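You operate a simulated robot arm through the tools that you are given. There is no shell and no other tool.

You run a simulated robot arm. Do the job below in one go: nothing can be reset, and whatever is moved stays where it is left.

TASK
Add the water bill and the phone bill on the calculator.
Fine: clear it first, key the totals in that order, end on the equals key.
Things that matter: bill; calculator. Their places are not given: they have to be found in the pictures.

The check looks at the end state, three seconds after you hand in, the way a careful person would. Anything else that was tipped, shoved, dropped, spilled or broken makes it a failure.

THE ROBOT
A 7-joint arm with a three-finger gripper, fixed in place. Base frame: the origin is on the floor under the middle of its stand, x ahead of it, y to its left, z up; the work surface is at about z = 0.74. Readings come in m, degrees, newtons and seconds.
With the tool pointing down near the work surface it reaches from about 0.5 to 0.94 m from the base axis. Its first joint turns from -166.0 to 166.0 degrees. Payload 2.69 kg.
The TCP is the grasp point between the finger pads, 0.029 m short of the fingertips. In the tool frame z runs along the fingers and y along their closing line. The gripper opens to 0.12 m; its body begins 0.078 m behind the TCP.
Orientation is that of the tool frame in the base frame, as a unit quaternion [x, y, z, w]. With the fingers straight down and closing along the base's y, the tool's x points along the base's -x, its y along +y and its z along -z.

THE INTERFACE
- The arm moves only by the tool nudge_tool. Its argument "motion" is a list of rows, each a list of 7 numbers: the turn, a rotation vector about the tool's x, y, z in degrees, then the shift along the tool's x, y, z in m, then the closure, from 0 (fully open) to 1 (shut). In form: [[wx, wy, wz, dx, dy, dz, claw], ...]. A call has 1 to 20 rows; each row shifts and turns the commanded pose from where the row before left it, along the tool's axes as they then stand. Each row takes 0.2 s and may step no farther than 0.05 m and 8.6 degrees from the row before; otherwise, or with a gripper value out of range, the whole call is refused. Where a pose cannot be reached the arm comes as near as it can. A force on the tool above 40 N (or 10 N above the force at the start of the call, whichever is more), or a blocked arm, ends the call early, and 0.2 s more pass. Each finger travels about 0.04 m/s and halts on what it meets, pressing with about 23 N; the grip force reading is that of the motor and also rises with nothing between the fingers. The clock runs only during rows and for 0.2 s after the last one: add rows that do not move to give the fingers time. The reply holds the time, the measured pose of the TCP, the force on the tool along the base axes, the opening and the grip force, in the units named above and with some noise, with the torque about the TCP (base axes, N m) and any sound that the robot's microphone picked up.
- Cameras (640 x 400 px; columns grow to the right, rows downward): "scene" is fixed at [0.2194, 0.5025, 1.3212]; the picture's right is [-0.07, -1.00, 0.00], its down [-0.75, 0.05, -0.65] and it looks along [0.65, -0.04, -0.76] (base axes); focal length 342 px, centre (320, 200). "wrist" rides on the gripper at [0.063, 0, -0.104] in the tool frame; the picture's right is [0.01, 1.00, 0.00], its down [-0.83, 0.00, -0.56] and it looks along [-0.56, 0.00, 0.83] (tool axes); focal length 275 px, centre (320, 200).
- snapshot(camera): a new picture of that camera. No time passes.
- move_column(by): slides the trunk up (or, below 0, down) by that many m; the arm rides with it, the base frame stays. It gives what a move gives, with no picture.
- measure_at(camera, pixels): for up to 12 pixels [column, row] of the newest picture of that camera ("zoom" is the newest enlarged one), the place [x, y, z] in the base frame of the surface seen there, good to about 0.002 m. No time passes.
- zoom(camera, box): a new picture of the part [left, top, right, bottom] of that camera's present view, enlarged. No time passes.
- finish_job(): hands the job in; it is judged then, once.

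Unless the task says otherwise, let go and move clear before handing in.

The tools are called after "Request:" as a command line: name --pt "numbers of a row" for each row, then --argument value for the rest, lists and objects as JSON in quotes. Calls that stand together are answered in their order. nudge_tool: Moves the arm, as the interface text tells. Its arguments: {"type":"object","properties":{"motion":{"type":"array","items":{"type":"array","items":{"type":"number"}}}},"required":["motion"]} The other tools are called the same way: move_column (by) moves the trunk up or down; snapshot (camera) takes a picture; measure_at (camera, pixels) gives the place of the surface under pixels of a picture; zoom (camera, box) takes an enlarged picture of a part of a camera's view; finish_job () hands the job in.

At the start:

```text
time: 0.0
eef_pos: [0.6149, 0.3117, 1.018]
orientation: [0.0, 1.0, 0.0, 0.0]
contact_force: [0.1, 0.1, -0.1]
wrist_torque: [-0.02, -0.02, 0.01]
grip_width: 0.1202
grip_force: 0.0
trunk travel left (down, up): [-0.575, 0.038]
```

scene: 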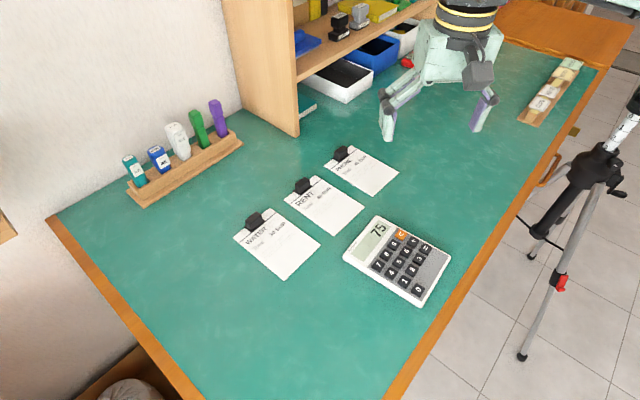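
wrist: 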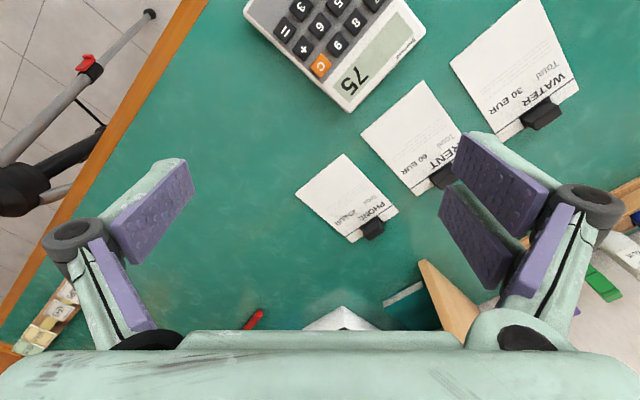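

The scene shows three clipped bills: WATER near (280,243), RENT near (325,205) and PHONE near (362,170). The calculator is near (398,260) and shows 75. I'll zoom in to read the totals and the key labels.

Request:
zoom --camera "scene" --box '[230, 200, 330, 280]'

Request:
zoom --camera "scene" --box '[310, 135, 410, 205]'

Request:
zoom --camera "wrist" --box '[280, 140, 420, 250]'

Request:
zoom --camera "scene" --box '[335, 210, 460, 310]'

```text
5.00 times, centred on (280, 240) of scene
```

zoom: 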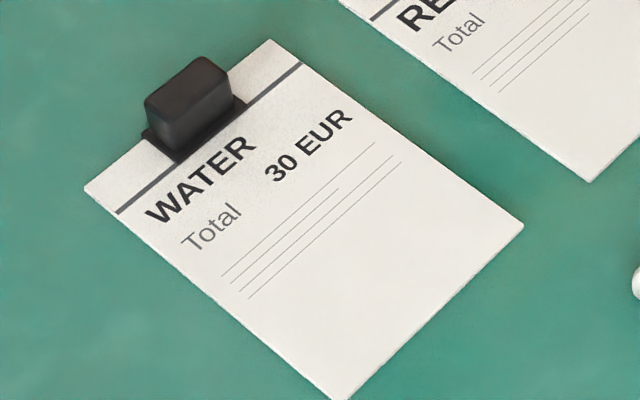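

```text
5.71 times, centred on (360, 170) of scene
```

zoom: 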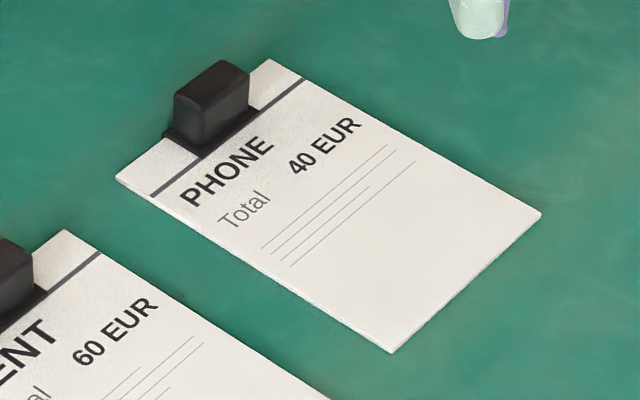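

```text
3.64 times, centred on (350, 195) of wrist
```

zoom: 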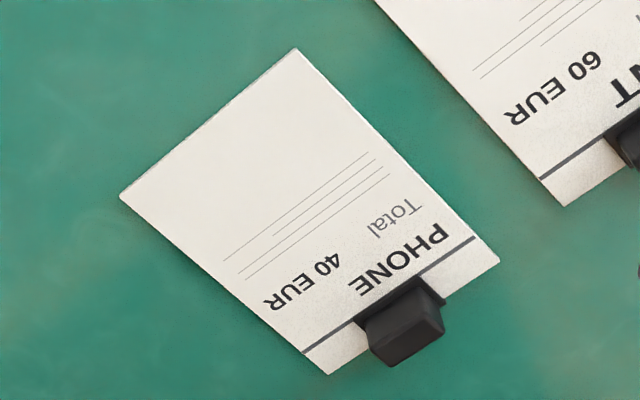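

```text
4.00 times, centred on (398, 260) of scene
```

zoom: 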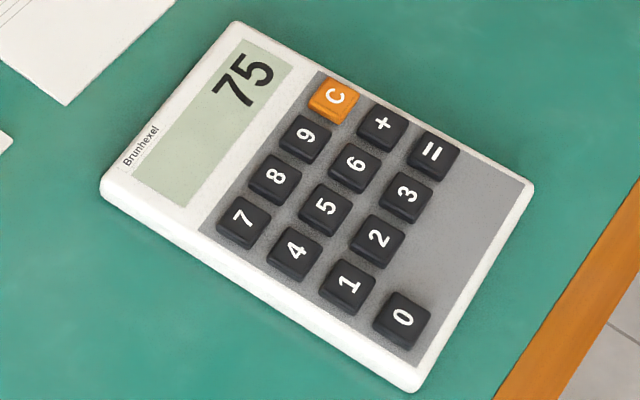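

The water bill reads 30 EUR and the phone bill 40 EUR, so the keys are C, 3, 0, +, 4, 0, =, and the display should end at 70. I'll measure the key tops in the newest zoom: C (333,98), + (382,125), = (433,152), 3 (406,192), 0 (402,317), 4 (294,252).

Request:
measure_at --camera "zoom" --pixels '[[334, 97], [382, 125], [433, 153], [407, 193], [403, 317], [295, 252], [325, 207], [243, 219], [350, 284], [460, 220], [377, 238], [306, 136]]'

Request:
measure_at --camera "zoom" --pixels '[[238, 28], [105, 187], [413, 385], [528, 188], [200, 130], [370, 160], [355, 100], [585, 120]]'

```text
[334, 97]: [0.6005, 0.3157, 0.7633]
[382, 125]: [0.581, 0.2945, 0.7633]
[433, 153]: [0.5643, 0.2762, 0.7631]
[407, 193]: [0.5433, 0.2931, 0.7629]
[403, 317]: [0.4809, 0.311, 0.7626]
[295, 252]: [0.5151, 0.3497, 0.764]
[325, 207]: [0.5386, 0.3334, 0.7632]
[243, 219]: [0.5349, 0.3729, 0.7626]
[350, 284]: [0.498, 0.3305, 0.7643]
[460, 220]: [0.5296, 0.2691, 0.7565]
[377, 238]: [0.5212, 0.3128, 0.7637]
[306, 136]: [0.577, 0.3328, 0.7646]
```

```text
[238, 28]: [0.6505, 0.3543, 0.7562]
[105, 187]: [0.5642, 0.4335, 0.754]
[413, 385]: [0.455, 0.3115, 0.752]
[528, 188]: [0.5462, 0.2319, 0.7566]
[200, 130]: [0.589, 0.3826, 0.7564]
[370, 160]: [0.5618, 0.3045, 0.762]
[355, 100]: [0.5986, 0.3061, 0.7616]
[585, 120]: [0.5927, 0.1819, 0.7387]
```

The key tops sit at z ≈ 0.763 with a pitch of about 0.028 m, and the calculator body is at about 0.7565. I'll shut the gripper high up, where it's clear of everything, and check how wide the closed fingertips are.

Request:
nudge_tool --pt "0 0 0 0 0 0 1" --pt "0 0 0 0 0 0 1" --pt "0 0 0 0 0 0 1" --pt "0 0 0 0 0 0 1" --pt "0 0 0 0 0 0 1" --pt "0 0 0 0 0 0 1" --pt "0 0 0 0 0 0 1" --pt "0 0 0 0 0 0 1" --pt "0 0 0 0 0 0 1" --pt "0 0 0 0 0 0 1"

Request:
snapshot --camera "wrist"

Request:
snapshot --camera "scene"

```text
time: 2.2
eef_pos: [0.6154, 0.3111, 1.0181]
orientation: [0.0, 1.0, 0.0, 0.001]
contact_force: [-0.5, 0.8, -0.3]
wrist_torque: [0.01, 0.02, -0.02]
grip_width: 0.0001
grip_force: 23.1
trunk travel left (down, up): [-0.575, 0.038]
```

```text
taken
```

wrist: 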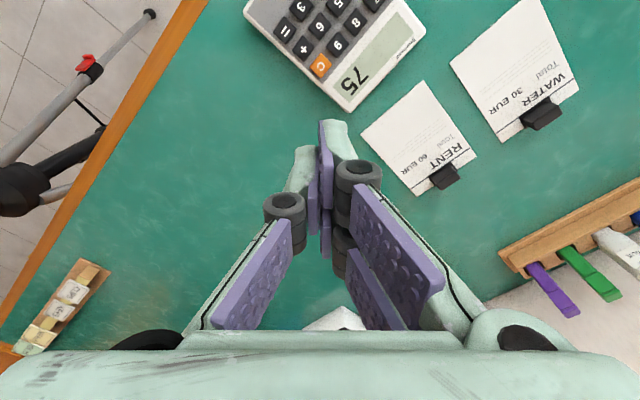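

```text
taken
```

scene: 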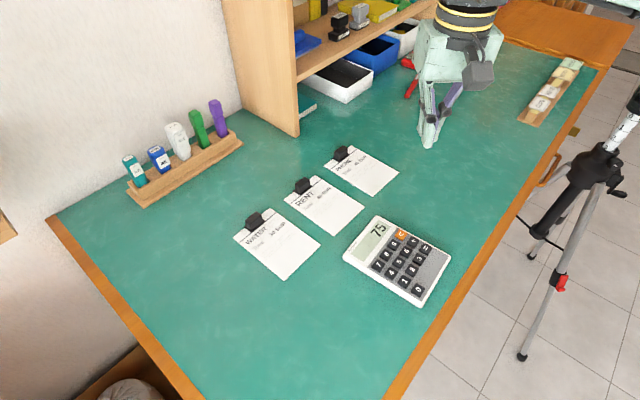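

Request:
zoom --camera "wrist" --box '[250, 100, 410, 200]'

Request:
zoom --camera "scene" --box '[390, 70, 480, 160]'

```text
4.00 times, centred on (330, 150) of wrist
```

zoom: 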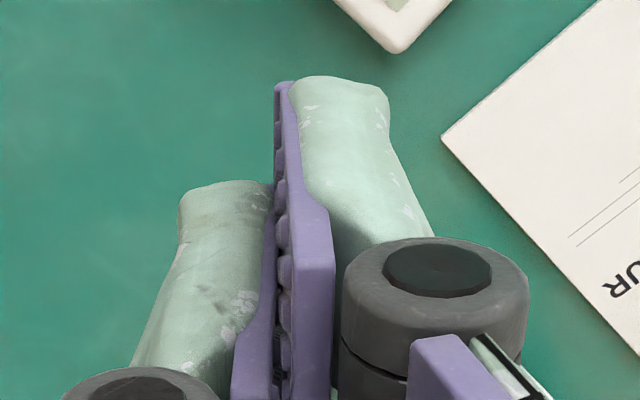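

```text
4.44 times, centred on (435, 115) of scene
```

zoom: 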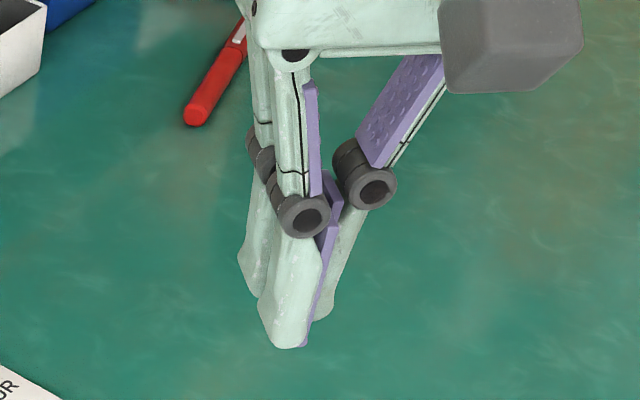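

Closed, the gripper has one finger on tool −y (tip near wrist px (306,148)) and two on tool +y (the near tip at wrist px (337,122)). I'll measure these tips to find which one can press a key by itself.

Request:
measure_at --camera "wrist" --pixels '[[328, 122], [335, 121], [343, 122], [346, 128], [320, 124], [297, 150], [306, 148], [315, 148], [335, 135], [350, 150], [308, 155], [346, 124]]'

Request:
measure_at --camera "zoom" --pixels '[[270, 335], [290, 342], [303, 338], [245, 265], [250, 285], [325, 310], [335, 295], [280, 320], [300, 300], [310, 315], [265, 300], [320, 318]]'

```text
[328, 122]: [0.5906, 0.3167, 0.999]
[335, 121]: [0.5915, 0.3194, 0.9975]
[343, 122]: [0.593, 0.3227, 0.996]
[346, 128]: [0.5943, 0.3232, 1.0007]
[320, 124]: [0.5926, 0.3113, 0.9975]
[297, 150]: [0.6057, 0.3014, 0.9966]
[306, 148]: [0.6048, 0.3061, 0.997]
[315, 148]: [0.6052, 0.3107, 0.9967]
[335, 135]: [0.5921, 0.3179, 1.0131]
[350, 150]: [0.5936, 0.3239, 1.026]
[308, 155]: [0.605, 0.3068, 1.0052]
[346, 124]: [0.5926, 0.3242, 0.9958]
```

```text
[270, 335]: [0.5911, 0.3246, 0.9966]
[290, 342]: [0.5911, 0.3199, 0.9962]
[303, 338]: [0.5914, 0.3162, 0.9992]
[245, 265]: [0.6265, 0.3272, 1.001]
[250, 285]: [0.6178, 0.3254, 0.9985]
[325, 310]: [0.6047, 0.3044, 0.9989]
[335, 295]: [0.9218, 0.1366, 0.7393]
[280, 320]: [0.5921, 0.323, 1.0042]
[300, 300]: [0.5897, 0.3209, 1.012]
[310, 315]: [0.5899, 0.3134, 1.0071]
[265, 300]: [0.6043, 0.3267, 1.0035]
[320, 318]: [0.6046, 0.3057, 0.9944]
```

The measured tips show each finger is about 21 mm wide, with the two +y fingers centred near tool x ±0.014, so pressing straight down would cover two keys. I'll tilt 34.4° about tool y, which makes the far (−x) finger lowest and able to press alone. First I'll check how far away the shelf is.

Request:
measure_at --camera "scene" --pixels '[[298, 130], [300, 80], [345, 60], [400, 25], [345, 90], [342, 152], [303, 184], [254, 218], [411, 90], [235, 30], [430, 8], [320, 165]]'

Request:
nudge_tool --pt "0 8.6 0 0 0 0 1" --pt "0 8.6 0 0 0 0 1" --pt "0 8.6 0 0 0 0 1" --pt "0 8.6 0 0 0 0 1" --pt "0 0 0 0 0 0 1" --pt "0 0 0 0 0 0 1"

Request:
snapshot --camera "scene"

Request:
snapshot --camera "wrist"

```text
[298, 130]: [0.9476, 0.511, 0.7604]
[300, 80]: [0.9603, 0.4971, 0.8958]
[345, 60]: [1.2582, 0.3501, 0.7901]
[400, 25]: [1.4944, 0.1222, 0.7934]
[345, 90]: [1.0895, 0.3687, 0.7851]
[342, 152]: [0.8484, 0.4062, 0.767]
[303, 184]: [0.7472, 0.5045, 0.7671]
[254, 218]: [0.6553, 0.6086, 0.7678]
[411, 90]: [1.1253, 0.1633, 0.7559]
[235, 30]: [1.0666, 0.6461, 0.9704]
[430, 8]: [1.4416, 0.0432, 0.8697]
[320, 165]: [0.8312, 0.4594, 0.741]
```

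```text
time: 3.6
eef_pos: [0.615, 0.3102, 1.0169]
orientation: [0.0, 0.955, 0.001, -0.296]
contact_force: [-0.7, -0.7, 0.3]
wrist_torque: [-0.03, 0.03, -0.01]
grip_width: 0.0
grip_force: 23.1
trunk travel left (down, up): [-0.575, 0.038]
```

```text
taken
```

scene: 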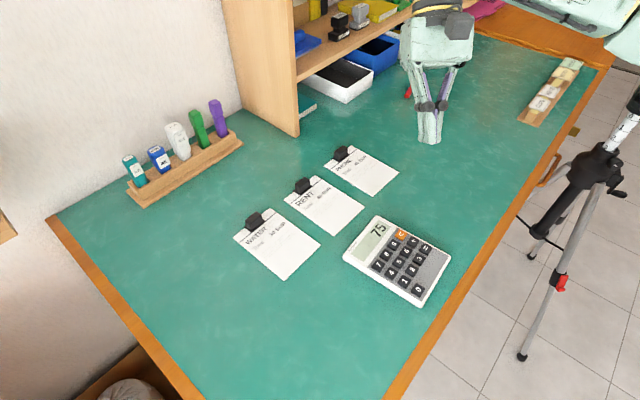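

```text
taken
```

wrist: 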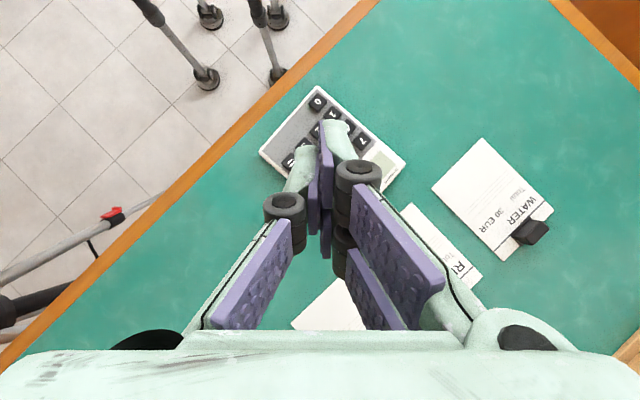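

The tilt worked: the hand now leans out toward +x with the tips near scene px (428,140), and the shelf is well clear at x ≥ 0.95. I'll zoom in on the tips to locate the far fingertip.

Request:
zoom --camera "scene" --box '[398, 90, 462, 150]'

```text
6.67 times, centred on (430, 120) of scene
```

zoom: 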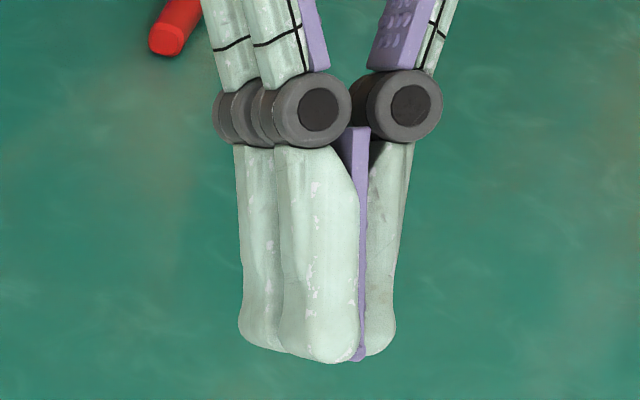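

Request:
measure_at --camera "zoom" --pixels '[[255, 340], [268, 344], [245, 325], [278, 346], [320, 358], [340, 358], [358, 357], [380, 350], [390, 335], [265, 320], [300, 350]]'

```text
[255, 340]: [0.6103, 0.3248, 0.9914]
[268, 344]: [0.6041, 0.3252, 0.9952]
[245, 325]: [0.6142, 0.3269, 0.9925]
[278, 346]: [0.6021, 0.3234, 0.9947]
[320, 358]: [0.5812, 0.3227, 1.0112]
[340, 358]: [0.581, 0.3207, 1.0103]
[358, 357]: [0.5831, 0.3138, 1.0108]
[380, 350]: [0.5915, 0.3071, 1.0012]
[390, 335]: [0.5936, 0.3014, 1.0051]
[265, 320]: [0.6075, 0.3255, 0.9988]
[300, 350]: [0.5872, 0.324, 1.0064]
```

The far fingertip is lowest, seen at about (0.610, 0.325, 0.991), and its contact point should be roughly 0.035 m straight below the TCP, offset +0.007 in y. I'll descend to about 3 cm above the C key at (0.6005, 0.3157).

Request:
nudge_tool --pt "0 0 0 -0.0187 -0.0002 0.033 1" --pt "0 0 0 -0.0187 -0.0002 0.033 1" --pt "0 0 0 -0.0187 -0.0002 0.033 1" --pt "0 0 0 -0.0187 -0.0002 0.033 1" --pt "0 0 0 -0.0187 -0.0002 0.033 1" --pt "0 0 0 0 0 0 1" --pt "0 0 0 0 0 0 1"

Request:
snapshot --camera "scene"

Request:
zoom --camera "scene" --box '[335, 180, 460, 310]'

```text
time: 5.2
eef_pos: [0.5982, 0.3105, 0.8297]
orientation: [0.0, 0.955, 0.0, -0.296]
contact_force: [1.0, 0.4, -0.3]
wrist_torque: [0.02, -0.01, -0.01]
grip_width: 0.0
grip_force: 22.8
trunk travel left (down, up): [-0.575, 0.038]
```

```text
taken
```

scene: 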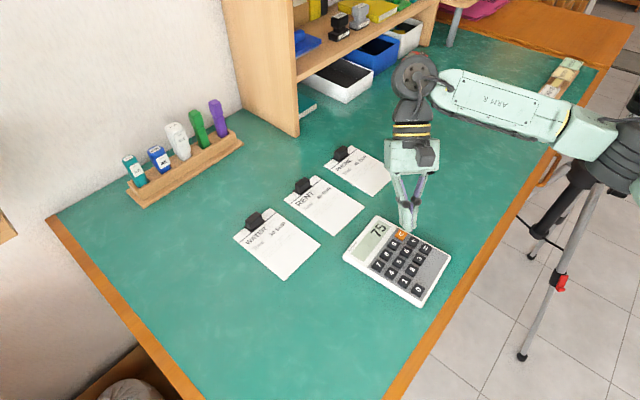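

```text
3.08 times, centred on (398, 245) of scene
```

zoom: 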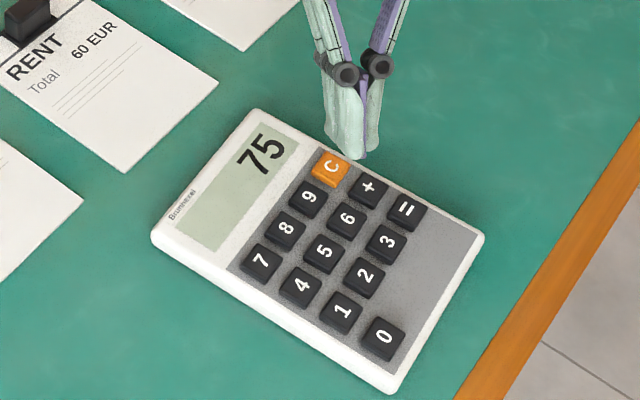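

The calculator and fingers are both visible, with the tips just above C. I'll zoom closer to pin down the far fingertip relative to the C key.

Request:
zoom --camera "scene" --box '[385, 205, 430, 245]'

```text
10.00 times, centred on (408, 225) of scene
```

zoom: 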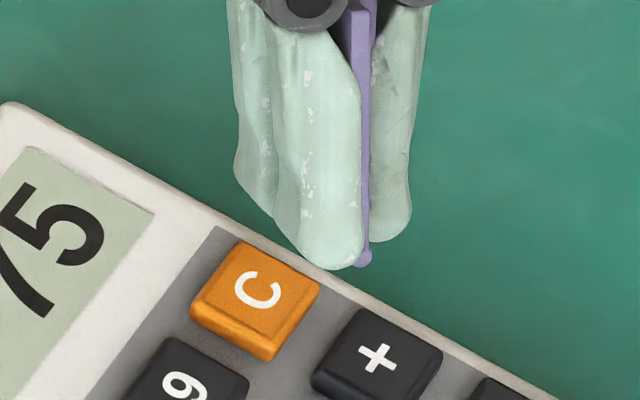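

Request:
measure_at --camera "zoom" --pixels '[[255, 287], [245, 190], [262, 208], [270, 212], [240, 165], [365, 255], [335, 262], [300, 240], [400, 235], [278, 222], [230, 250], [320, 290]]'

```text
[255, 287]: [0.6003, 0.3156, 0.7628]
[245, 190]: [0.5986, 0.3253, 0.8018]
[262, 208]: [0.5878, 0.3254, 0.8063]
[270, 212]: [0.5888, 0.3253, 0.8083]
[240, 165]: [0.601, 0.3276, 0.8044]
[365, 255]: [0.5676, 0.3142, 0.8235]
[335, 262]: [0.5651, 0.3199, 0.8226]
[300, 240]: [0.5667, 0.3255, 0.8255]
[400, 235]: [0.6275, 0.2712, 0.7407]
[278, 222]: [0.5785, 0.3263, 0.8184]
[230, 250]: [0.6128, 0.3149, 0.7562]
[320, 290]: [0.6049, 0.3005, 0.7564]
```

The far fingertip is about at (0.600, 0.3175, 0.795) and the C key centre is (0.6003, 0.3156). I'll correct y by −0.002 and come down to a few mm above the key.

Request:
nudge_tool --pt "0 0 0 -0.0072 -0.002 0.0096 1" --pt "0 0 0 -0.0068 0 0.0099 1" --pt "0 0 0 0 0 0 1"

Request:
zoom --camera "scene" --box '[375, 200, 435, 250]'

```text
time: 6.0
eef_pos: [0.5991, 0.3085, 0.8041]
orientation: [-0.001, 0.955, 0.0, -0.296]
contact_force: [0.9, -0.9, 0.8]
wrist_torque: [0.02, 0.02, 0.01]
grip_width: 0.0
grip_force: 22.6
trunk travel left (down, up): [-0.575, 0.038]
```

```text
8.00 times, centred on (405, 225) of scene
```

zoom: 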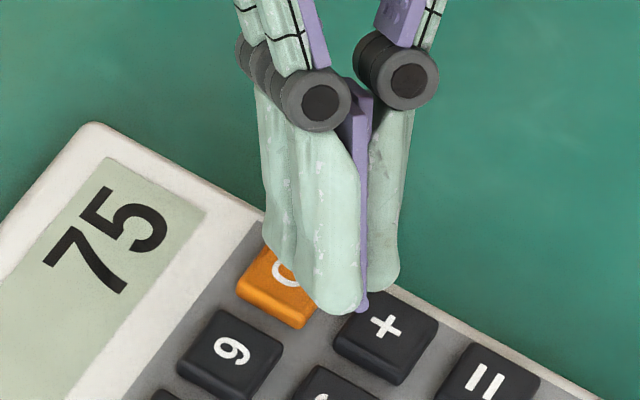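

The fingertip is a few mm above C and the thumb is higher than the neighbouring keys. I'll go down in 1–2 mm steps and watch the force and sound.

Request:
nudge_tool --pt "0 0 0 -0.0011 0 0.00165 1" --pt "0 0 0 -0.0011 0 0.00165 1" --pt "0 0 0 0 0 0 1"

```text
time: 6.8
eef_pos: [0.5981, 0.3094, 0.7998]
orientation: [-0.001, 0.955, 0.0, -0.296]
contact_force: [0.5, 0.3, -1.0]
wrist_torque: [-0.01, -0.05, 0.0]
grip_width: 0.0
grip_force: 23.1
trunk travel left (down, up): [-0.575, 0.038]
```

Request:
nudge_tool --pt "0 0 0 -0.00085 0 0.00124 1" --pt "0 0 0 0 0 0 1"

Request:
zoom --camera "scene" --box '[375, 200, 435, 250]'

```text
time: 7.4
eef_pos: [0.5992, 0.3073, 0.7991]
orientation: [-0.001, 0.955, 0.001, -0.296]
contact_force: [-0.4, 0.0, 0.6]
wrist_torque: [0.02, -0.02, 0.03]
grip_width: 0.0001
grip_force: 23.2
trunk travel left (down, up): [-0.575, 0.038]
```

```text
8.00 times, centred on (405, 225) of scene
```

zoom: 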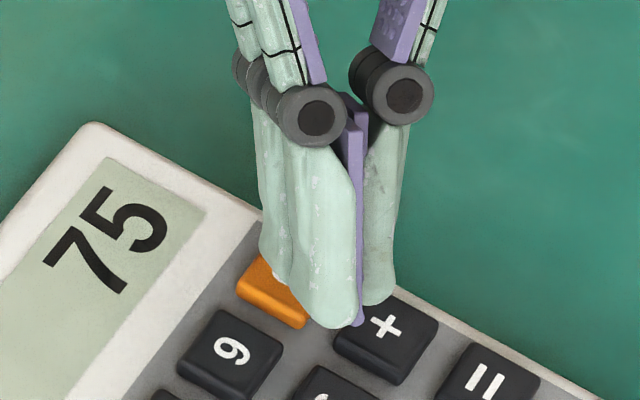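

There's no contact force yet at TCP z ≈ 0.799. I'll keep going down in small steps.

Request:
nudge_tool --pt "0 0 0 -0.00085 0 0.00124 1" --pt "0 0 0 0 0 0 1"

```text
time: 8.0
eef_pos: [0.5981, 0.307, 0.7978]
orientation: [0.0, 0.955, 0.001, -0.296]
contact_force: [0.2, 0.1, 0.1]
wrist_torque: [0.01, -0.02, -0.01]
grip_width: 0.0004
grip_force: 23.8
trunk travel left (down, up): [-0.575, 0.038]
```

Request:
nudge_tool --pt "0 0 0 -0.00085 0 0.00124 1" --pt "0 0 0 0 0 0 1"

```text
time: 8.6
eef_pos: [0.5984, 0.3086, 0.7952]
orientation: [0.0, 0.955, 0.001, -0.296]
contact_force: [-0.5, 0.1, 0.6]
wrist_torque: [0.0, 0.0, 0.0]
grip_width: 0.0
grip_force: 22.9
trunk travel left (down, up): [-0.575, 0.038]
```

Request:
nudge_tool --pt "0 0 0 -0.00085 0 0.00124 1" --pt "0 0 0 0 0 0 1"

Request:
zoom --camera "scene" --box '[375, 200, 435, 250]'

```text
time: 9.2
eef_pos: [0.5994, 0.3072, 0.7948]
orientation: [-0.001, 0.955, 0.001, -0.296]
contact_force: [-0.5, 0.0, 0.8]
wrist_torque: [0.01, 0.04, 0.01]
grip_width: 0.0
grip_force: 23.2
trunk travel left (down, up): [-0.575, 0.038]
```

```text
8.00 times, centred on (405, 225) of scene
```

zoom: 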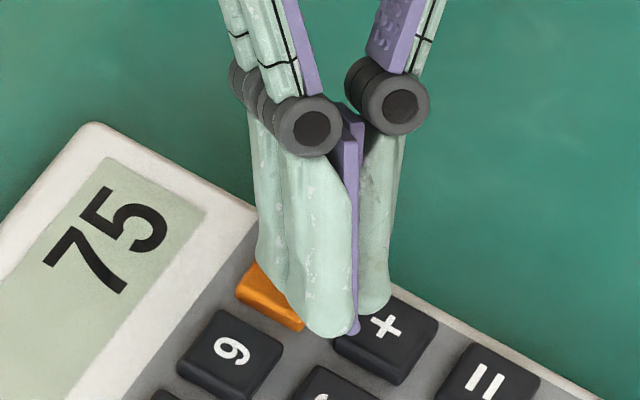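

Still no contact, so the tip is more rounded than I assumed. I'll continue in 1.5 mm steps.

Request:
nudge_tool --pt "0 0 0 -0.00085 0 0.00124 1" --pt "0 0 0 0 0 0 1"

```text
time: 9.8
eef_pos: [0.599, 0.3094, 0.7934]
orientation: [-0.001, 0.955, 0.0, -0.296]
contact_force: [-0.5, -0.3, 0.5]
wrist_torque: [0.0, 0.02, 0.03]
grip_width: 0.0001
grip_force: 22.6
trunk travel left (down, up): [-0.575, 0.038]
heard: click
```

A click was heard at TCP z ≈ 0.793. I'll check the display.

Request:
zoom --camera "scene" --box '[335, 200, 460, 310]'

```text
3.64 times, centred on (398, 255) of scene
```

zoom: 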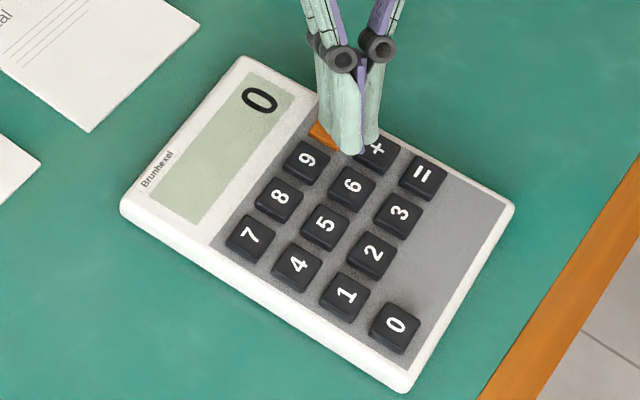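

The display now reads 0, so clear worked. I'll lift 22 mm and move above the 3 key at (0.5433, 0.2931).

Request:
nudge_tool --pt "0 0 0 0.0062 0 -0.0091 1" --pt "0 0 0 0.0062 0 -0.0091 1" --pt "0 0 0 0.0235 -0.0113 0.0161 1" --pt "0 0 0 0.0235 -0.0113 0.0161 1" --pt "0 0 0 0 0 0 1" --pt "0 0 0 0 0 0 1"

Request:
zoom --camera "scene" --box '[375, 210, 435, 260]'

Request:
zoom --camera "scene" --box '[335, 200, 460, 310]'

```text
time: 11.2
eef_pos: [0.5423, 0.2848, 0.8132]
orientation: [-0.001, 0.955, 0.0, -0.296]
contact_force: [-0.1, 0.2, -0.5]
wrist_torque: [0.0, 0.0, 0.0]
grip_width: 0.0
grip_force: 23.2
trunk travel left (down, up): [-0.575, 0.038]
```

```text
8.00 times, centred on (405, 235) of scene
```

zoom: 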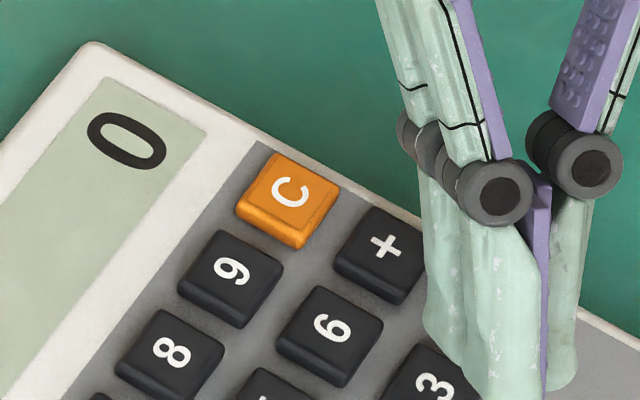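

```text
3.64 times, centred on (398, 255) of scene
```

zoom: 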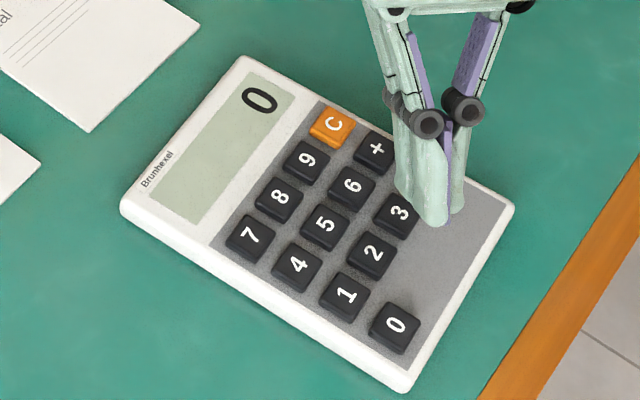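

The display still reads 0 and the finger is over the 3 key. I'll re-measure the keys to make sure the calculator hasn't shifted.

Request:
measure_at --camera "zoom" --pixels '[[332, 124], [375, 150], [422, 175], [400, 212], [394, 325], [297, 265], [371, 253], [346, 295], [400, 190], [412, 210], [440, 222], [243, 60]]'

```text
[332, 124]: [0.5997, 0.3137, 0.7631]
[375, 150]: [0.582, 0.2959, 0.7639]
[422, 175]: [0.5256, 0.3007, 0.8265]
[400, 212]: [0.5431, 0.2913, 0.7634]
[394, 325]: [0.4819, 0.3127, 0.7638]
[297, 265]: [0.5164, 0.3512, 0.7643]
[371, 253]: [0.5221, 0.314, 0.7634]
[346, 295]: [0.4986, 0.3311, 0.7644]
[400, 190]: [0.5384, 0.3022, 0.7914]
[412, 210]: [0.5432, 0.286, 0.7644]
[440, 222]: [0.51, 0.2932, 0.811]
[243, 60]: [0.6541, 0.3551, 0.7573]
```

The calculator hasn't moved. I'll descend onto 3.

Request:
nudge_tool --pt "0 0 0 -0.0051 0 0.0074 1" --pt "0 0 0 -0.0051 0 0.0074 1" --pt "0 0 0 -0.00113 0 0.00165 1" --pt "0 0 0 0 0 0 1"

```text
time: 12.2
eef_pos: [0.5421, 0.2853, 0.7949]
orientation: [0.0, 0.955, 0.001, -0.296]
contact_force: [-0.5, -0.1, 0.6]
wrist_torque: [0.04, 0.0, 0.01]
grip_width: 0.0
grip_force: 23.1
trunk travel left (down, up): [-0.575, 0.038]
```

Request:
nudge_tool --pt "0 0 0 -0.00113 0 0.00165 1" --pt "0 0 0 0 0 0 1"

Request:
zoom --camera "scene" --box '[335, 200, 460, 310]'

```text
time: 12.8
eef_pos: [0.5425, 0.286, 0.7939]
orientation: [-0.001, 0.955, 0.0, -0.296]
contact_force: [-0.1, -0.2, 1.1]
wrist_torque: [0.01, -0.03, 0.01]
grip_width: 0.0
grip_force: 23.4
trunk travel left (down, up): [-0.575, 0.038]
heard: click
```

```text
3.64 times, centred on (398, 255) of scene
```

zoom: 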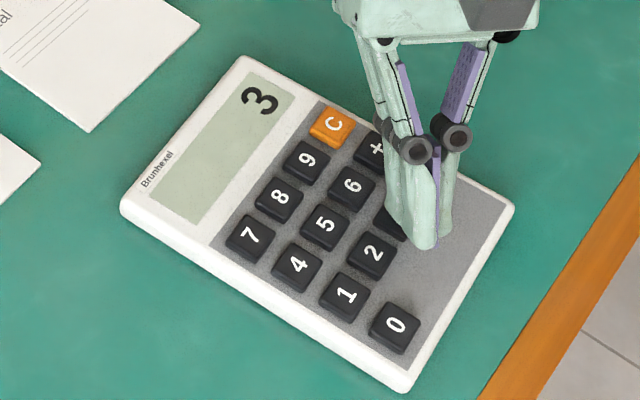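

The display shows 3. I'll lift and move above 0 at (0.4815, 0.312).

Request:
nudge_tool --pt "0 0 0 0.0062 0 -0.0091 1" --pt "0 0 0 0.0062 0 -0.0091 1" --pt "0 0 0 0.0258 0.0096 0.0177 1" --pt "0 0 0 0.0258 0.0096 0.0177 1" --pt "0 0 0 0 0 0 1" --pt "0 0 0 0 0 0 1"

Request:
zoom --camera "scene" --box '[335, 200, 460, 310]'

```text
time: 14.2
eef_pos: [0.4796, 0.3043, 0.8153]
orientation: [-0.001, 0.955, 0.0, -0.295]
contact_force: [0.2, 0.5, -0.3]
wrist_torque: [0.0, 0.01, -0.01]
grip_width: 0.0001
grip_force: 23.4
trunk travel left (down, up): [-0.575, 0.038]
```

```text
3.64 times, centred on (398, 255) of scene
```

zoom: 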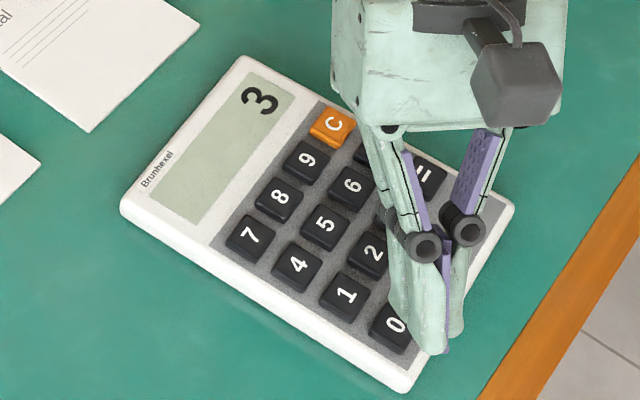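

The pose was reached and the far fingertip is over 0. I'll descend as before.

Request:
nudge_tool --pt "0 0 0 -0.0051 0 0.0074 1" --pt "0 0 0 -0.0051 0 0.0074 1" --pt "0 0 0 -0.00113 0 0.00165 1" --pt "0 0 0 0 0 0 1"

```text
time: 15.2
eef_pos: [0.4792, 0.3057, 0.7957]
orientation: [0.0, 0.955, 0.0, -0.296]
contact_force: [-0.3, 0.8, 0.3]
wrist_torque: [-0.03, -0.02, 0.0]
grip_width: 0.0001
grip_force: 23.2
trunk travel left (down, up): [-0.575, 0.038]
```

Request:
nudge_tool --pt "0 0 0 -0.00113 0 0.00165 1" --pt "0 0 0 0 0 0 1"

Request:
zoom --camera "scene" --box '[335, 200, 460, 310]'

```text
time: 15.8
eef_pos: [0.4795, 0.3045, 0.7933]
orientation: [-0.001, 0.955, 0.001, -0.296]
contact_force: [0.1, -0.9, 1.5]
wrist_torque: [-0.03, 0.0, 0.01]
grip_width: 0.0
grip_force: 22.8
trunk travel left (down, up): [-0.575, 0.038]
heard: click
```

```text
3.64 times, centred on (398, 255) of scene
```

zoom: 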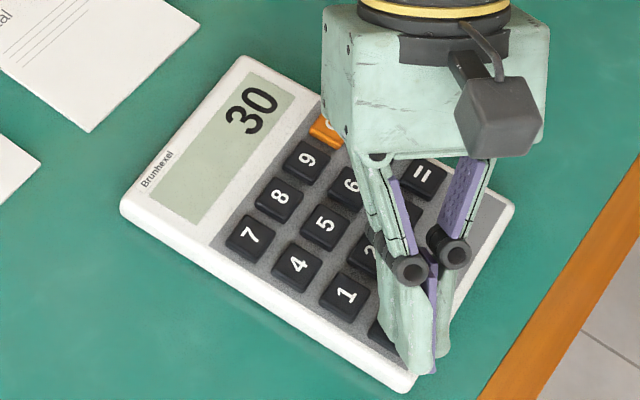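

The display shows 30. I'll lift and move above + at (0.5815, 0.295).

Request:
nudge_tool --pt "0 0 0 0.0062 0 -0.0091 1" --pt "0 0 0 0.0062 0 -0.0091 1" --pt "0 0 0 -0.0276 -0.0056 -0.0189 1" --pt "0 0 0 -0.0276 -0.0056 -0.0189 1" --pt "0 0 0 -0.0276 -0.0056 -0.0189 1" --pt "0 0 0 0 0 0 1" --pt "0 0 0 0 0 0 1"

Request:
zoom --camera "scene" --box '[335, 200, 460, 310]'

```text
time: 17.4
eef_pos: [0.5805, 0.289, 0.815]
orientation: [0.0, 0.955, 0.001, -0.296]
contact_force: [-0.5, 0.0, 0.4]
wrist_torque: [0.0, 0.0, -0.02]
grip_width: 0.0001
grip_force: 23.4
trunk travel left (down, up): [-0.575, 0.038]
```

```text
3.64 times, centred on (398, 255) of scene
```

zoom: 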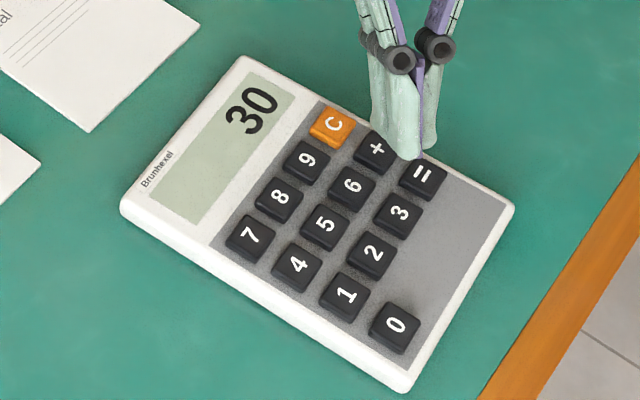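

The fingertip is over + and the display holds 30. I'll descend.

Request:
nudge_tool --pt "0 0 0 -0.0051 0 0.0074 1" --pt "0 0 0 -0.0051 0 0.0074 1" --pt "0 0 0 -0.00113 0 0.00165 1" --pt "0 0 0 0 0 0 1"

```text
time: 18.4
eef_pos: [0.579, 0.2889, 0.7952]
orientation: [0.0, 0.955, 0.0, -0.296]
contact_force: [0.7, -0.1, 1.2]
wrist_torque: [0.0, 0.02, -0.03]
grip_width: 0.0
grip_force: 23.3
trunk travel left (down, up): [-0.575, 0.038]
```

Request:
nudge_tool --pt "0 0 0 -0.00113 0 0.00165 1" --pt "0 0 0 0 0 0 1"

Request:
zoom --camera "scene" --box '[335, 200, 460, 310]'

```text
time: 19.0
eef_pos: [0.58, 0.2887, 0.7947]
orientation: [-0.001, 0.955, 0.0, -0.295]
contact_force: [0.0, 1.2, 0.6]
wrist_torque: [0.02, -0.01, 0.03]
grip_width: 0.0
grip_force: 23.1
trunk travel left (down, up): [-0.575, 0.038]
heard: click
```

```text
3.64 times, centred on (398, 255) of scene
```

zoom: 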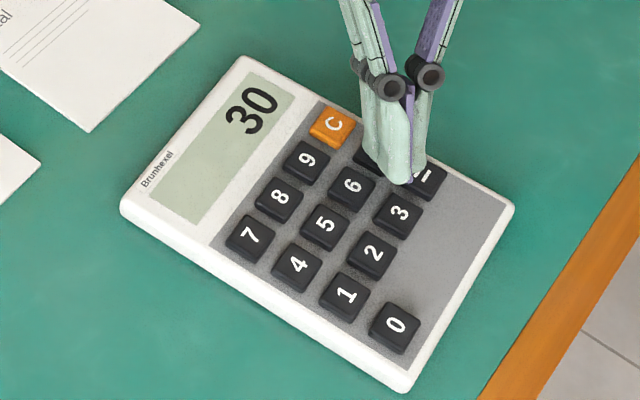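

A click was heard on + and the display stays at 30, as expected. I'll lift and move above 4 at (0.516, 0.3505).

Request:
nudge_tool --pt "0 0 0 0.0062 0 -0.0091 1" --pt "0 0 0 0.0062 0 -0.0091 1" --pt "0 0 0 0.018 0.0182 0.0123 1" --pt "0 0 0 0.018 0.0182 0.0123 1" --pt "0 0 0 0.018 0.0182 0.0123 1" --pt "0 0 0 0 0 0 1" --pt "0 0 0 0 0 0 1"

Request:
zoom --camera "scene" --box '[335, 200, 460, 310]'

```text
time: 20.6
eef_pos: [0.5142, 0.3436, 0.8164]
orientation: [-0.001, 0.955, 0.001, -0.296]
contact_force: [0.0, 0.3, 0.5]
wrist_torque: [0.03, -0.01, 0.0]
grip_width: 0.0002
grip_force: 22.6
trunk travel left (down, up): [-0.575, 0.038]
```

```text
3.64 times, centred on (398, 255) of scene
```

zoom: 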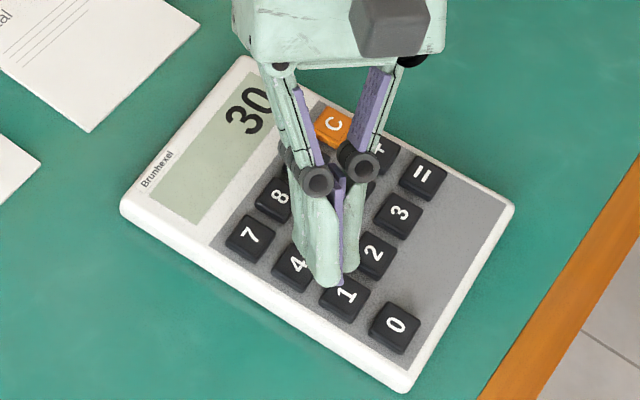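

The fingertip is over 4, with the same geometry as the other keys. I'll descend.

Request:
nudge_tool --pt "0 0 0 -0.0051 0 0.0074 1" --pt "0 0 0 -0.0051 0 0.0074 1" --pt "0 0 0 -0.00113 0 0.00165 1" --pt "0 0 0 0 0 0 1"

```text
time: 21.6
eef_pos: [0.514, 0.3438, 0.7969]
orientation: [-0.001, 0.955, 0.0, -0.295]
contact_force: [0.3, -0.4, 0.4]
wrist_torque: [0.0, 0.02, -0.02]
grip_width: 0.0
grip_force: 23.3
trunk travel left (down, up): [-0.575, 0.038]
```

Request:
nudge_tool --pt "0 0 0 -0.00113 0 0.00165 1" --pt "0 0 0 0 0 0 1"

Request:
zoom --camera "scene" --box '[335, 200, 460, 310]'

```text
time: 22.2
eef_pos: [0.5145, 0.3432, 0.7932]
orientation: [-0.001, 0.955, 0.0, -0.295]
contact_force: [0.5, 1.0, 0.1]
wrist_torque: [-0.01, -0.02, 0.0]
grip_width: 0.0
grip_force: 23.1
trunk travel left (down, up): [-0.575, 0.038]
heard: click
```

```text
3.64 times, centred on (398, 255) of scene
```

zoom: 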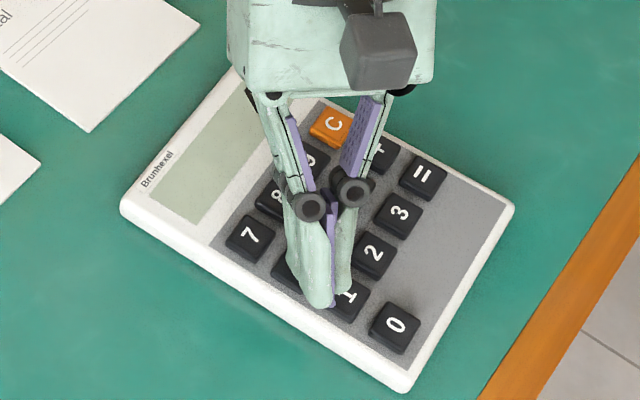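

A click was heard, but the hand hides the digit. I'll lift, move above 0, and read the display there.

Request:
nudge_tool --pt "0 0 0 0.0062 0 -0.0091 1" --pt "0 0 0 0.0062 0 -0.0091 1" --pt "0 0 0 0.0142 -0.0194 0.00975 1" --pt "0 0 0 0.0142 -0.0194 0.00975 1" --pt "0 0 0 0 0 0 1" --pt "0 0 0 0 0 0 1"

Request:
zoom --camera "scene" --box '[335, 200, 460, 310]'

```text
time: 23.6
eef_pos: [0.4801, 0.3039, 0.8155]
orientation: [0.0, 0.955, 0.001, -0.296]
contact_force: [0.3, 0.0, -0.7]
wrist_torque: [-0.02, -0.01, 0.03]
grip_width: 0.0001
grip_force: 22.9
trunk travel left (down, up): [-0.575, 0.038]
```

```text
3.64 times, centred on (398, 255) of scene
```

zoom: 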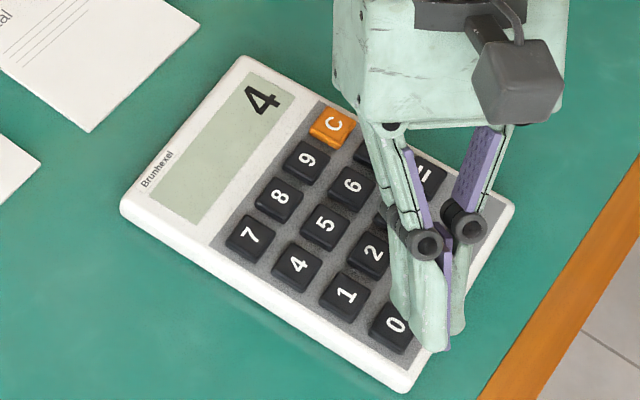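

The display shows 4, so the + took and a new entry started. I'll press 0.

Request:
nudge_tool --pt "0 0 0 -0.0051 0 0.0074 1" --pt "0 0 0 -0.0051 0 0.0074 1" --pt "0 0 0 -0.00113 0 0.00165 1" --pt "0 0 0 0 0 0 1"

```text
time: 24.6
eef_pos: [0.4809, 0.3037, 0.7958]
orientation: [0.0, 0.955, 0.0, -0.296]
contact_force: [-0.1, 1.5, -0.3]
wrist_torque: [-0.04, 0.03, 0.01]
grip_width: 0.0
grip_force: 22.8
trunk travel left (down, up): [-0.575, 0.038]
```

Request:
nudge_tool --pt "0 0 0 -0.00113 0 0.00165 1" --pt "0 0 0 0 0 0 1"

Request:
zoom --camera "scene" --box '[335, 200, 460, 310]'

```text
time: 25.2
eef_pos: [0.4803, 0.303, 0.7943]
orientation: [0.0, 0.955, 0.0, -0.296]
contact_force: [-0.6, 0.1, 1.1]
wrist_torque: [0.02, 0.01, -0.01]
grip_width: 0.0003
grip_force: 23.1
trunk travel left (down, up): [-0.575, 0.038]
heard: click
```

```text
3.64 times, centred on (398, 255) of scene
```

zoom: 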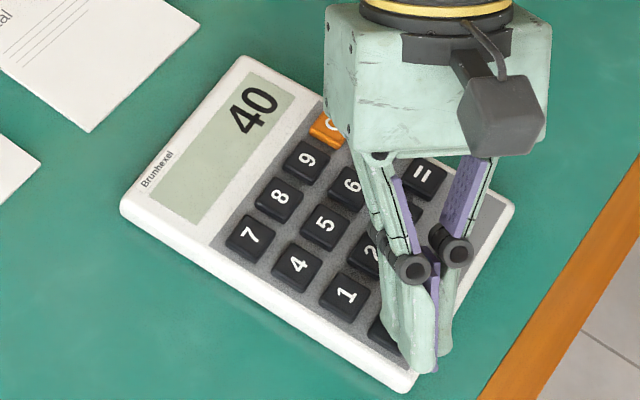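

The display shows 40. I'll lift and move above = at (0.5637, 0.276).

Request:
nudge_tool --pt "0 0 0 0.0062 0 -0.0091 1" --pt "0 0 0 0.0062 0 -0.0091 1" --pt "0 0 0 -0.02255 -0.0118 -0.01544 1" --pt "0 0 0 -0.02255 -0.0118 -0.01544 1" --pt "0 0 0 -0.02255 -0.0118 -0.01544 1" --pt "0 0 0 0 0 0 1" --pt "0 0 0 0 0 0 1"

Request:
zoom --camera "scene" --box '[335, 200, 460, 310]'

```text
time: 26.8
eef_pos: [0.562, 0.2686, 0.815]
orientation: [0.0, 0.955, 0.001, -0.295]
contact_force: [0.9, -0.7, 0.2]
wrist_torque: [0.0, -0.01, -0.01]
grip_width: 0.0001
grip_force: 23.1
trunk travel left (down, up): [-0.575, 0.038]
```

```text
3.64 times, centred on (398, 255) of scene
```

zoom: 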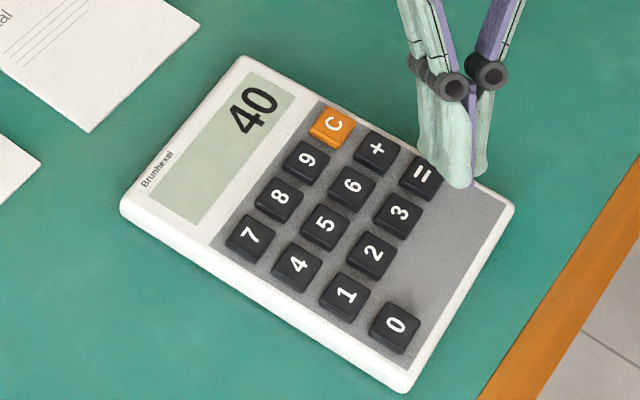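

The fingertip is over = and the display holds 40. I'll descend.

Request:
nudge_tool --pt "0 0 0 -0.0051 0 0.0074 1" --pt "0 0 0 -0.0051 0 0.0074 1" --pt "0 0 0 -0.00113 0 0.00165 1" --pt "0 0 0 0 0 0 1"

```text
time: 27.8
eef_pos: [0.5628, 0.2695, 0.7952]
orientation: [0.0, 0.955, 0.0, -0.296]
contact_force: [-0.2, -0.2, 0.5]
wrist_torque: [0.0, -0.02, 0.0]
grip_width: 0.0
grip_force: 22.9
trunk travel left (down, up): [-0.575, 0.038]
```

Request:
nudge_tool --pt "0 0 0 -0.00113 0 0.00165 1" --pt "0 0 0 0 0 0 1"

Request:
zoom --camera "scene" --box '[335, 200, 460, 310]'

```text
time: 28.4
eef_pos: [0.5624, 0.2686, 0.7941]
orientation: [0.0, 0.955, 0.0, -0.296]
contact_force: [0.5, -0.5, 1.3]
wrist_torque: [-0.02, -0.02, -0.01]
grip_width: 0.0
grip_force: 22.2
trunk travel left (down, up): [-0.575, 0.038]
heard: click
```

```text
3.64 times, centred on (398, 255) of scene
```

zoom: 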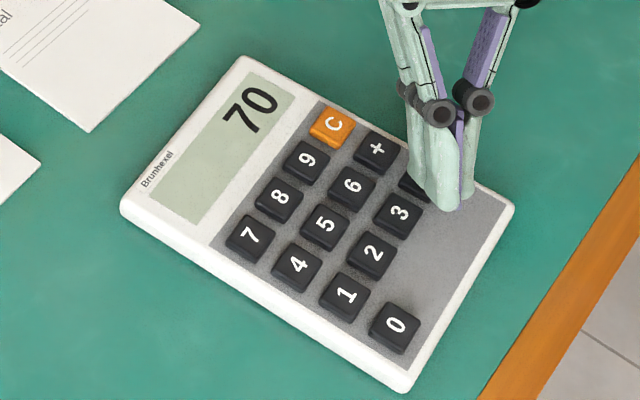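

The display reads 70, which is 30 + 40. I'll lift straight up about 0.2 m to get clear.

Request:
nudge_tool --pt "0 0 0 0.0062 0 -0.0091 1" --pt "0 0 0 0.0062 0 -0.0091 1" --pt "0 0 0 0.0198 0 -0.0289 1" --pt "0 0 0 0.0198 0 -0.0289 1" --pt "0 0 0 0.0198 0 -0.0289 1" --pt "0 0 0 0.0198 0 -0.0289 1" --pt "0 0 0 0.0198 0 -0.0289 1" --pt "0 0 0 0 0 0 1" --pt "0 0 0 0 0 0 1"

Request:
snapshot --camera "scene"

Request:
zoom --camera "scene" --box '[335, 200, 460, 310]'

```text
time: 30.4
eef_pos: [0.5613, 0.2677, 0.9907]
orientation: [0.0, 0.955, 0.001, -0.295]
contact_force: [-0.5, 0.4, -0.2]
wrist_torque: [0.0, 0.03, 0.02]
grip_width: 0.0
grip_force: 23.5
trunk travel left (down, up): [-0.575, 0.038]
```

```text
taken
```

scene: 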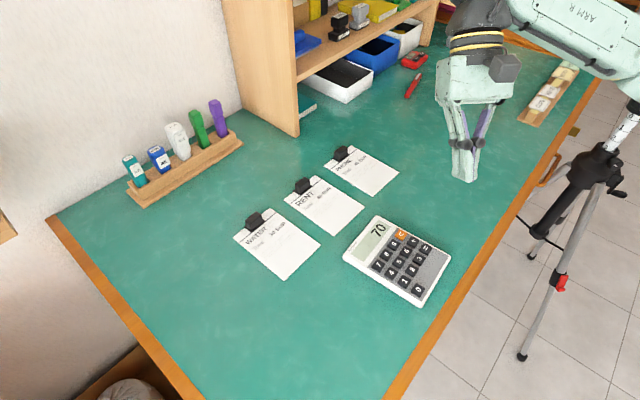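

```text
3.64 times, centred on (398, 255) of scene
```

zoom: 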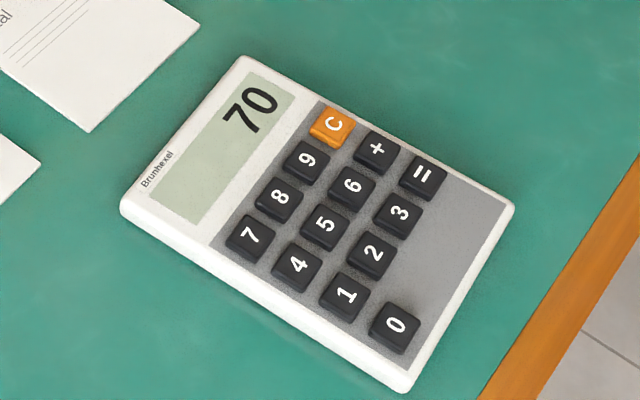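

The arm is clear, the display reads 70, and the calculator, bills and everything else are where they started. I'm handing the job in.

Request:
finish_job

```text
The job is handed in.
```

The calculator shows 70, the sum of the water bill (30 EUR) and the phone bill (40 EUR). I cleared it first, then keyed 3, 0, +, 4, 0 and ended on =. Each press gave one click, and the display was right at every step.

Before handing in, I lifted the arm clear. In the last picture, the calculator, bills and everything else in view were where they started.
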